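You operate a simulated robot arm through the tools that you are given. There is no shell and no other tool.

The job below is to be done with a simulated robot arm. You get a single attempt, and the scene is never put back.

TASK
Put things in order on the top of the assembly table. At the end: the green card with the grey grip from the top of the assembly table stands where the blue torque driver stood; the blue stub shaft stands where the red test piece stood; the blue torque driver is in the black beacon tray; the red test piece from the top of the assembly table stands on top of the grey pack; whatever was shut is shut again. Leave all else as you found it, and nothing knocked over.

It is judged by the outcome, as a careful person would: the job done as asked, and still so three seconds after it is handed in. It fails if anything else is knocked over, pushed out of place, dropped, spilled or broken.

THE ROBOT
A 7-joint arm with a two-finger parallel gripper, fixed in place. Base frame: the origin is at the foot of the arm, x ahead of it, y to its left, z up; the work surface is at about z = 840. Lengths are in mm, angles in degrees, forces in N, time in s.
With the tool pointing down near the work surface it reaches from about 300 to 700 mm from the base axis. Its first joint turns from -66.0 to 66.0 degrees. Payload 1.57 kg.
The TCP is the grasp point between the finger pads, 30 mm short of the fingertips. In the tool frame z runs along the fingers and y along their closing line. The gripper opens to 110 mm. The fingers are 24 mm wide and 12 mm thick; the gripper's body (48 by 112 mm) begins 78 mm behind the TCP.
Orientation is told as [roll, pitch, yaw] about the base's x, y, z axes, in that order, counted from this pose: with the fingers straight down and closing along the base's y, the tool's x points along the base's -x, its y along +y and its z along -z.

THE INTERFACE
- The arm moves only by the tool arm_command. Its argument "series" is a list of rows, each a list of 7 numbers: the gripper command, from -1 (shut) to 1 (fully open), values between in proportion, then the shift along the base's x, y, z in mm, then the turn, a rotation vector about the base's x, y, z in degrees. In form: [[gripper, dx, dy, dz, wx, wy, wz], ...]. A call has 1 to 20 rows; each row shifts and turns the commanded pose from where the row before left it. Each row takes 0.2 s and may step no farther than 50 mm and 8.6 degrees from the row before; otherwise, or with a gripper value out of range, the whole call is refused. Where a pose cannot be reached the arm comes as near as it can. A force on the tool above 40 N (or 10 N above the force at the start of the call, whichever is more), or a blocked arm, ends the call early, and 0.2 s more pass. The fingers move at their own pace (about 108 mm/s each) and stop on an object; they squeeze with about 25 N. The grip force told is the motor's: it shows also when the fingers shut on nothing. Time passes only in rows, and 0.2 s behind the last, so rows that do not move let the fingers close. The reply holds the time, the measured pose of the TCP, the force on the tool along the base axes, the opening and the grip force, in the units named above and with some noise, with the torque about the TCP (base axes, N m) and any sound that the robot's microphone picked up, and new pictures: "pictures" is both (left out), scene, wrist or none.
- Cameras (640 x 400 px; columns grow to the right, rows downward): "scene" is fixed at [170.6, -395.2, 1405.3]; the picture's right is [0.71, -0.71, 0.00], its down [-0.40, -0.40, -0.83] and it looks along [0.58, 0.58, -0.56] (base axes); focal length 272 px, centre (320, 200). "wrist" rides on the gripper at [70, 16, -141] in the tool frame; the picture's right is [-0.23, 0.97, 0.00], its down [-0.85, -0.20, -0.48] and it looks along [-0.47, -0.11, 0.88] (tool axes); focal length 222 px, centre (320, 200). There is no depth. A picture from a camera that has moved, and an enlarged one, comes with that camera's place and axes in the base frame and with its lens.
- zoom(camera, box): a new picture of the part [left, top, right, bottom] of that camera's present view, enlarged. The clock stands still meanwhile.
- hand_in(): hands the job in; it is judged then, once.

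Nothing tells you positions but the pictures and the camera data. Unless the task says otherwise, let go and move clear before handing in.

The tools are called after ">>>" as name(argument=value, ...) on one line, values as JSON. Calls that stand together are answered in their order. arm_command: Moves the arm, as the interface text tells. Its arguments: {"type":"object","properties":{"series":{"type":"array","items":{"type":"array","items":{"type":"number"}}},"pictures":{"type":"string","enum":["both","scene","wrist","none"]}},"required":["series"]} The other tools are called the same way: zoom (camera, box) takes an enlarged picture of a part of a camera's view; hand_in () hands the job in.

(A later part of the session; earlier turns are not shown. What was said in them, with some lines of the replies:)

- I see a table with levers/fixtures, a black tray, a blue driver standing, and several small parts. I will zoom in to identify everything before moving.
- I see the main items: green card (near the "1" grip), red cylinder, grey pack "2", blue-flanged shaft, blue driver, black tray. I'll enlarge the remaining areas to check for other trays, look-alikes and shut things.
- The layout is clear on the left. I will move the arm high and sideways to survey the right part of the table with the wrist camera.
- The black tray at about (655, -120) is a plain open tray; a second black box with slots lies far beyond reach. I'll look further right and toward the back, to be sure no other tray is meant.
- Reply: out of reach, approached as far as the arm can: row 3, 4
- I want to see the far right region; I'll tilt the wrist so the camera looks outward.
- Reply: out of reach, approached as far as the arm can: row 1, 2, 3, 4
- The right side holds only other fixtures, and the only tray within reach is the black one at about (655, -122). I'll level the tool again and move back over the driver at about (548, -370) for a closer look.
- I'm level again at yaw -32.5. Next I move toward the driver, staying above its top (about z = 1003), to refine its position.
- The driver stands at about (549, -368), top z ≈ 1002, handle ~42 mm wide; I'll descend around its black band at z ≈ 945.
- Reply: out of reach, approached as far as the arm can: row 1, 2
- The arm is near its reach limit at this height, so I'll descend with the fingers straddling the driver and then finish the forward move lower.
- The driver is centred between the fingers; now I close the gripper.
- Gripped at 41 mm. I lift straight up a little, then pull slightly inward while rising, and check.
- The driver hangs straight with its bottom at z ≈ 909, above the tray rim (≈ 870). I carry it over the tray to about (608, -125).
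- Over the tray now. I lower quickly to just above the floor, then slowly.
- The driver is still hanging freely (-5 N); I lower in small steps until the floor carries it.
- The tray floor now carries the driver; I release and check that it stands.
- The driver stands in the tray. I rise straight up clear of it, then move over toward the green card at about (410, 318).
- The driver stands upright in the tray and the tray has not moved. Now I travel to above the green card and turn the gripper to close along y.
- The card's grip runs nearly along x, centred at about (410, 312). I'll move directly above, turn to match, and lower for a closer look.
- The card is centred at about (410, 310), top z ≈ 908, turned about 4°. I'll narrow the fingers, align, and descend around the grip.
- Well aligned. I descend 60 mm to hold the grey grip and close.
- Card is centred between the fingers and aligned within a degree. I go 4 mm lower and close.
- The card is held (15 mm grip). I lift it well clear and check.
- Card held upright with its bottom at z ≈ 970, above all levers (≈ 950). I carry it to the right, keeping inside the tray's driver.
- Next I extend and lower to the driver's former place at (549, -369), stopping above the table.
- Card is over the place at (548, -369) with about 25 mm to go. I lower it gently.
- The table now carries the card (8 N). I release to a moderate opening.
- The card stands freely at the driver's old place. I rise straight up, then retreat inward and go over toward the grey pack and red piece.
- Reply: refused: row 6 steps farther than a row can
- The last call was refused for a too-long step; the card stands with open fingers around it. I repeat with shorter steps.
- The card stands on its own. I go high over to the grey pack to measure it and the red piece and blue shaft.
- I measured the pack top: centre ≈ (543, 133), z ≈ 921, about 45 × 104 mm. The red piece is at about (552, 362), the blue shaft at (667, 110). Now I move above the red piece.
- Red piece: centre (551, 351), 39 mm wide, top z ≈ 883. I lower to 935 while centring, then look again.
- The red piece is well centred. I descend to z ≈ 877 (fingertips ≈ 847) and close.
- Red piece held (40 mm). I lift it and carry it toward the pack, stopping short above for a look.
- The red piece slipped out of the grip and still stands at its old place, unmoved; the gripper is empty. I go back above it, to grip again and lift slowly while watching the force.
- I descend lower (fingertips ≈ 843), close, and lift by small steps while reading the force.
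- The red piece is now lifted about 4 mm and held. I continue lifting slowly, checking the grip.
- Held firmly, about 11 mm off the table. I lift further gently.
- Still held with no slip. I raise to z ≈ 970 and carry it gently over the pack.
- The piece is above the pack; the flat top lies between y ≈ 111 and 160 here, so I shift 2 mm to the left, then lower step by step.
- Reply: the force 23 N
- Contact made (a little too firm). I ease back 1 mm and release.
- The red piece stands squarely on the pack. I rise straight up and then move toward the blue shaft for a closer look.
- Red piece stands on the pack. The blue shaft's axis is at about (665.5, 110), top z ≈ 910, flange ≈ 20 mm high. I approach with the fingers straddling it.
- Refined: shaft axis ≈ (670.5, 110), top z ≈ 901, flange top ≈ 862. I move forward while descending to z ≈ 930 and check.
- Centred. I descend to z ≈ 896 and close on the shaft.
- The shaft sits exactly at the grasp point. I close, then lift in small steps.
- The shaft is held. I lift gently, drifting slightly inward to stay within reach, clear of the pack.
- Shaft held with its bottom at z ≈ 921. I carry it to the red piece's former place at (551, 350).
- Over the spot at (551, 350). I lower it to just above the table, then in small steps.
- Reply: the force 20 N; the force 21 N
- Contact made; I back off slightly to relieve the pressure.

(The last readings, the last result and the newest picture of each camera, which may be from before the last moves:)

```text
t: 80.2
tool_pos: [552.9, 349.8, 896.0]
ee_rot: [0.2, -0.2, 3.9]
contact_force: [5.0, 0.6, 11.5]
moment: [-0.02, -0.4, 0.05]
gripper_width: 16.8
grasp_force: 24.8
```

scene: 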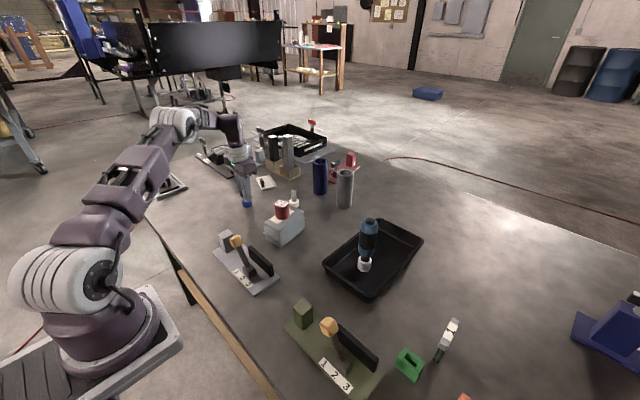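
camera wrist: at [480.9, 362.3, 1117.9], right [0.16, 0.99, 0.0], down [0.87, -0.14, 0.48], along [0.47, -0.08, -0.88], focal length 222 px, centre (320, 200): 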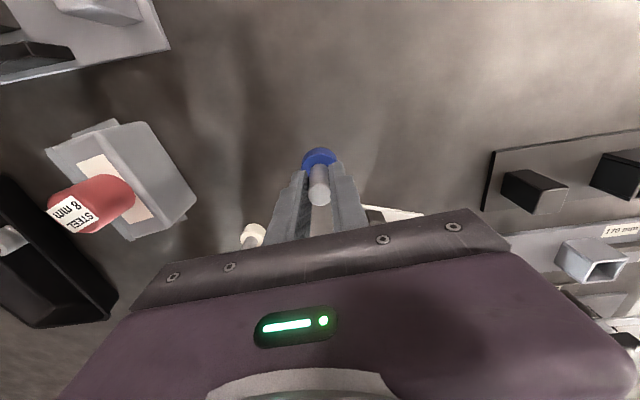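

>>> arm_command(series=[[-1, 0, 0, 0.7, 0, 0, 0], [-1, 0, 0, 0, 0, 0, 0]], pictures="both")

>>> zoom(camera="scene", box=[210, 160, 300, 230])

>>> zoom(camera="wrist", box=[240, 90, 400, 230])

```text
t: 80.8
tool_pos: [550.1, 349.7, 896.6]
ee_rot: [0.0, 0.2, 3.7]
contact_force: [0.3, 0.2, 0.0]
moment: [0.03, -0.02, -0.01]
gripper_width: 17.0
grasp_force: 25.6
camera wrist: at [480.2, 361.1, 1039.0], right [0.16, 0.99, 0.0], down [0.87, -0.14, 0.48], along [0.47, -0.08, -0.88], focal length 222 px, centre (320, 200)
```

scene: 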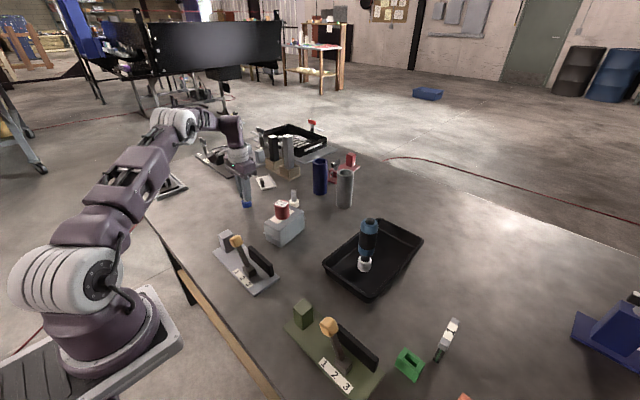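
wrist: 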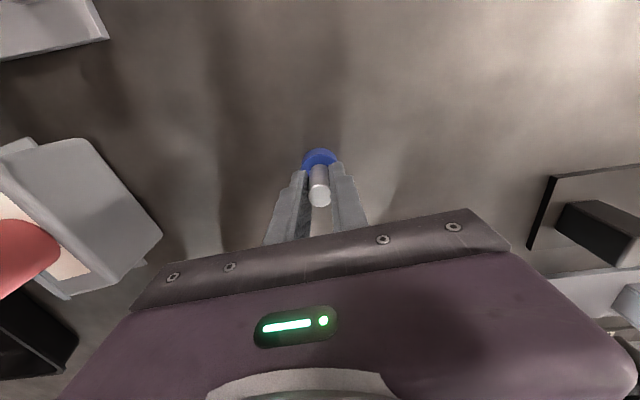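

```text
5.71 times, centred on (255, 195) of scene
camera zoom: at [170.6, -395.2, 1405.3], right [0.71, -0.71, 0.0], down [-0.4, -0.4, -0.83], along [0.58, 0.58, -0.56], focal length 1557 px, centre (691, 229)
```

zoom: 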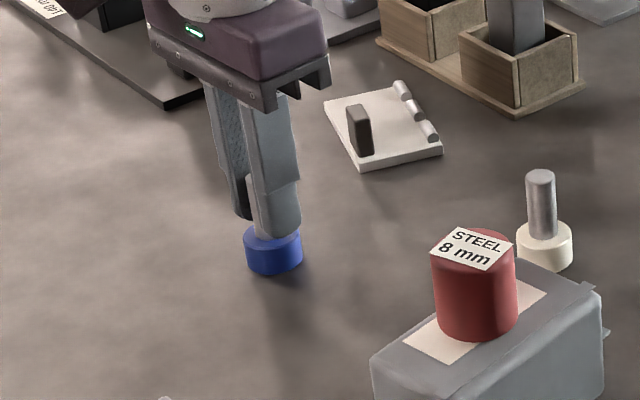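

```text
2.86 times, centred on (320, 160) of wrist
camera zoom: at [480.2, 361.1, 1039.0], right [0.16, 0.99, 0.0], down [0.87, -0.14, 0.48], along [0.47, -0.08, -0.88], focal length 635 px, centre (320, 314)
```

zoom: 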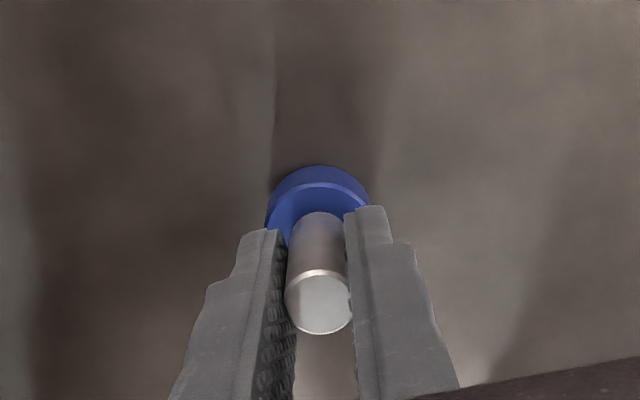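

The shaft is upright at the spot. I lower half a millimetre to seat it and release.

>>> arm_command(series=[[-1, 0, 0, -0.5, 0, 0, 0], [-1, 0, 0, 0, 0, 0, 0]], pictures="none")

>>> arm_command(series=[[-0.5, 0, 0, 0, 0, 0, 0], [-0.2, 0, 0, 0, 0, 0, 0], [0.1, 0, 0, 0, 0, 0, 0], [0.1, 0, 0, 0, 0, 0, 0]], pictures="both")

>>> zoom(camera="scene", box=[210, 160, 300, 230])

>>> zoom(camera="wrist", box=[240, 90, 400, 230])

```text
t: 81.4
tool_pos: [551.3, 349.0, 897.0]
ee_rot: [0.2, -0.1, 3.8]
contact_force: [0.1, -0.3, -1.6]
moment: [0.02, 0.0, 0.01]
gripper_width: 16.9
grasp_force: 25.1
```

```text
t: 82.4
tool_pos: [550.1, 348.9, 897.5]
ee_rot: [0.1, -0.1, 3.8]
contact_force: [-0.1, -0.1, -0.6]
moment: [0.03, -0.02, -0.01]
gripper_width: 60.5
grasp_force: 0.2
camera wrist: at [480.6, 360.9, 1039.4], right [0.16, 0.99, 0.0], down [0.87, -0.14, 0.48], along [0.47, -0.08, -0.88], focal length 222 px, centre (320, 200)
```

scene: 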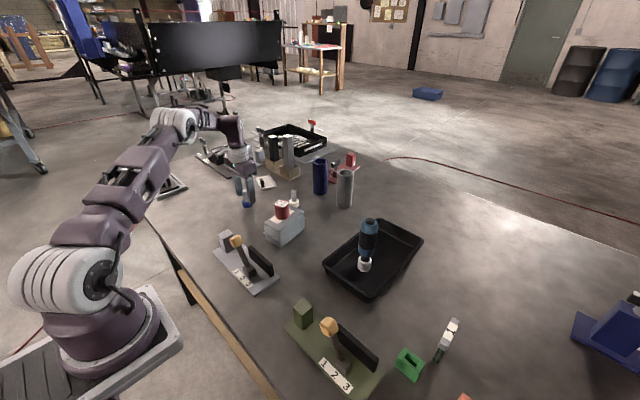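
wrist: 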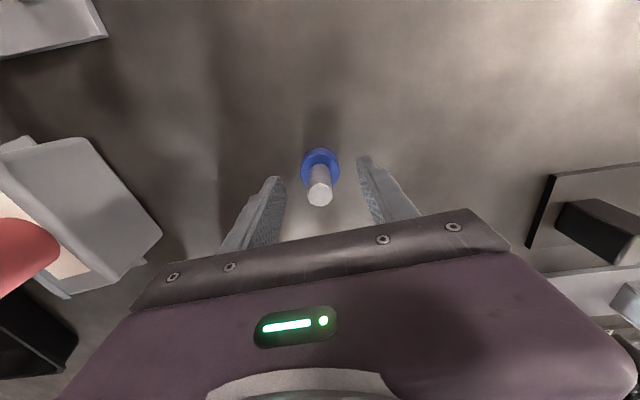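

```text
5.71 times, centred on (255, 195) of scene
camera zoom: at [170.6, -395.2, 1405.3], right [0.71, -0.71, 0.0], down [-0.4, -0.4, -0.83], along [0.58, 0.58, -0.56], focal length 1557 px, centre (691, 229)
```

zoom: 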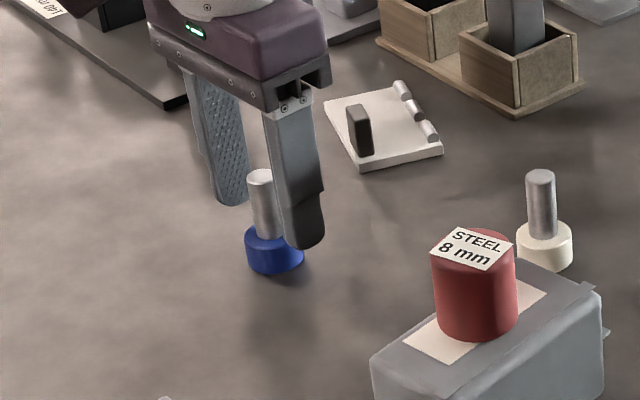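

```text
2.86 times, centred on (320, 160) of wrist
camera zoom: at [480.6, 360.9, 1039.4], right [0.16, 0.99, 0.0], down [0.87, -0.14, 0.48], along [0.47, -0.08, -0.88], focal length 635 px, centre (320, 314)
```

zoom: 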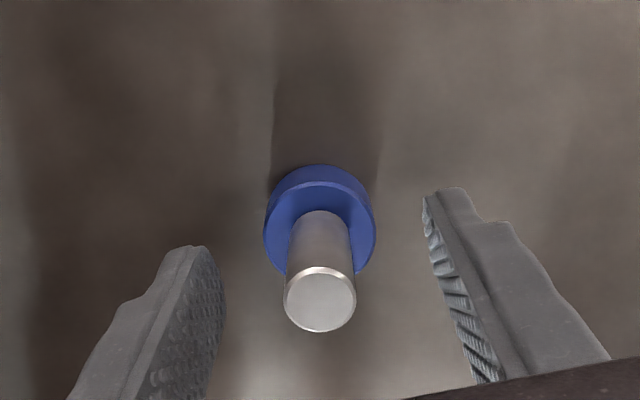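

The shaft stands upright on its own. I rise straight up, retreat, and inspect everything.

>>> arm_command(series=[[0.1, 0, 0, 15, 0, 0, 0], [0.1, 0, 0, 30, 0, 0, 0], [0.1, 0, 0, 30, 0, 0, 0], [0.1, -5, 0, 25, 0, 0, 0], [0.1, -30, 0, 25, 0, 0, 0], [0.5, -40, 0, 25, 0, 0, 0], [1, -40, 0, 25, 0, 0, 0], [1, -25, -10, 20, 0, 0, 0], [1, 0, 0, 0, 0, 0, 0]], pictures="both")

>>> zoom(camera="scene", box=[190, 130, 350, 250])

>>> zoom(camera="scene", box=[290, 200, 500, 400])

```text
t: 84.4
tool_pos: [411.1, 338.5, 1092.4]
ee_rot: [0.1, 0.0, 3.8]
contact_force: [-0.2, 0.5, 0.1]
moment: [-0.03, 0.0, 0.01]
gripper_width: 110.0
grasp_force: 0.0
camera wrist: at [340.6, 350.2, 1234.3], right [0.16, 0.99, 0.0], down [0.87, -0.14, 0.48], along [0.47, -0.08, -0.88], focal length 222 px, centre (320, 200)
```

scene: 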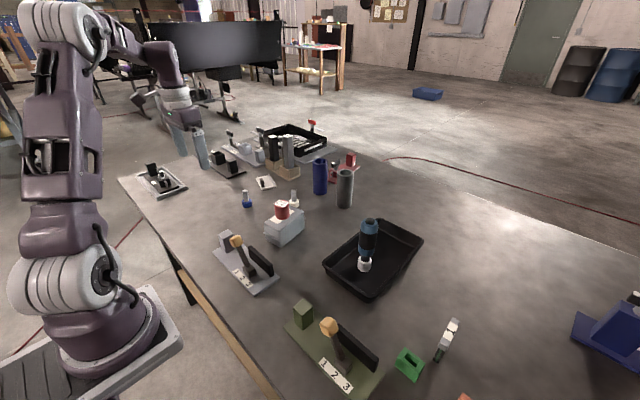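
wrist: 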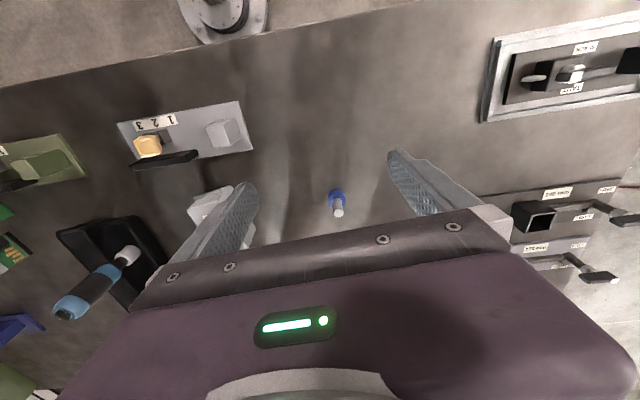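

```text
3.33 times, centred on (270, 190) of scene
camera zoom: at [170.6, -395.2, 1405.3], right [0.71, -0.71, 0.0], down [-0.4, -0.4, -0.83], along [0.58, 0.58, -0.56], focal length 908 px, centre (487, 233)
```

zoom: 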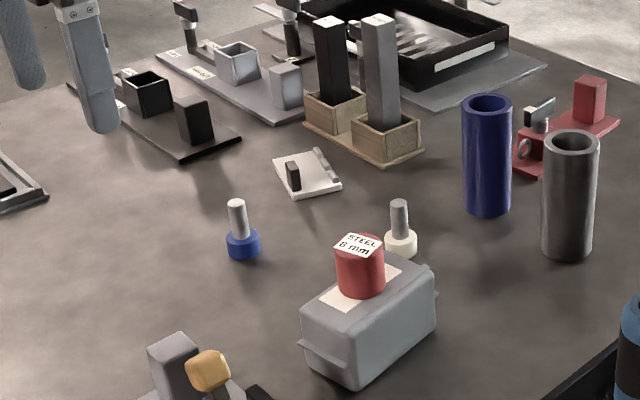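

```text
2.00 times, centred on (395, 300) of scene
camera zoom: at [170.6, -395.2, 1405.3], right [0.71, -0.71, 0.0], down [-0.4, -0.4, -0.83], along [0.58, 0.58, -0.56], focal length 545 px, centre (170, 0)
```

zoom: 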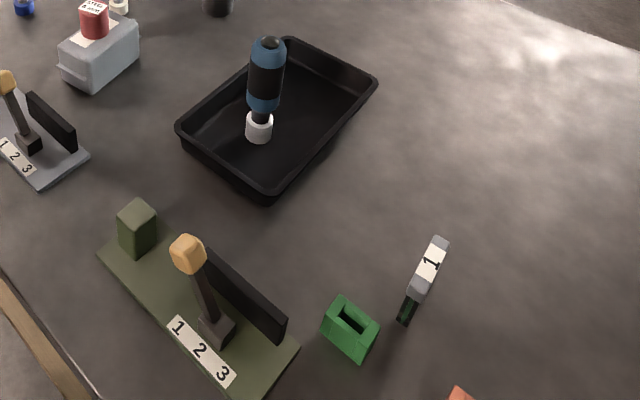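

All four items appear in place. I do a final check that the pack, tray and other items haven't shifted.

>>> zoom(camera="scene", box=[220, 170, 320, 250])

>>> zoom(camera="scene", box=[300, 200, 440, 310])

>>> zoom(camera="scene", box=[260, 275, 480, 400])

```text
5.00 times, centred on (270, 210) of scene
camera zoom: at [170.6, -395.2, 1405.3], right [0.71, -0.71, 0.0], down [-0.4, -0.4, -0.83], along [0.58, 0.58, -0.56], focal length 1362 px, centre (570, 150)
```

zoom: 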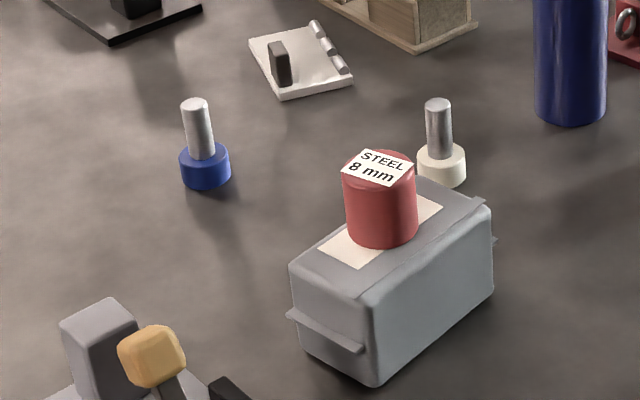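

```text
3.64 times, centred on (370, 255) of scene
camera zoom: at [170.6, -395.2, 1405.3], right [0.71, -0.71, 0.0], down [-0.4, -0.4, -0.83], along [0.58, 0.58, -0.56], focal length 991 px, centre (138, 0)
```

zoom: 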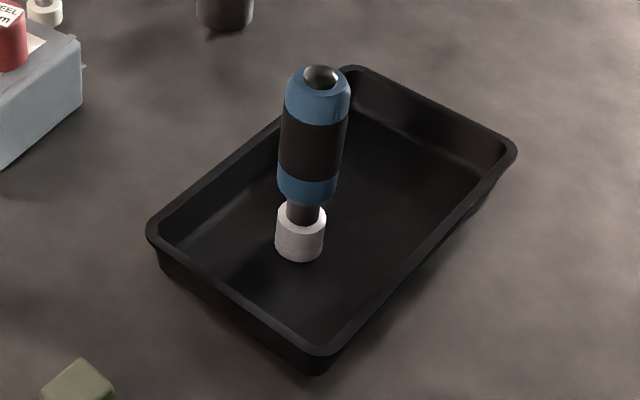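

```text
2.91 times, centred on (370, 338) of scene
camera zoom: at [170.6, -395.2, 1405.3], right [0.71, -0.71, 0.0], down [-0.4, -0.4, -0.83], along [0.58, 0.58, -0.56], focal length 792 px, centre (174, -200)
```

zoom: 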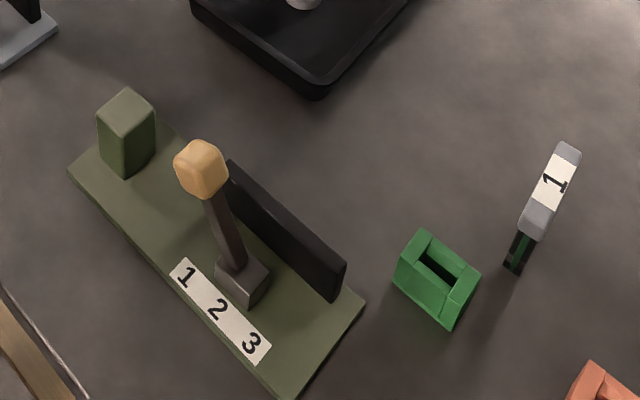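

Everything checks out:
- The green card stands where the driver stood.
- The driver stands in the black tray.
- The red piece stands on the grey pack.
- The blue shaft stands where the red piece was.
- The pack, the tray and the neighbouring items look unmoved, I opened nothing, and the arm is clear.

I hand in the job.

>>> hand_in()

```text
The job is handed in.
```

I handed the job in with all four moves done. In the final pictures, every moved item stood upright where you asked.

- **Blue torque driver:** it stands upright in the black tray. No label named a "beacon tray". I used this one because it was the only tray within the arm's reach. The other black box, with slots, is beyond reach at the back.
- **Green card with the grey grip:** it stands where the driver stood, within a few millimetres, and is turned the same way as before.
- **Red test piece:** it stands on top of the grey pack. On my first try it slipped out of the gripper, but it stayed standing in place, and the second, slower lift held.
- **Blue stub shaft:** it stands where the red test piece was, within a few millimetres.

I didn't open anything, so nothing needed shutting again. The pack, the tray and the neighbouring items looked unmoved in the last pictures. The gripper was empty and clear of the table before I handed in.
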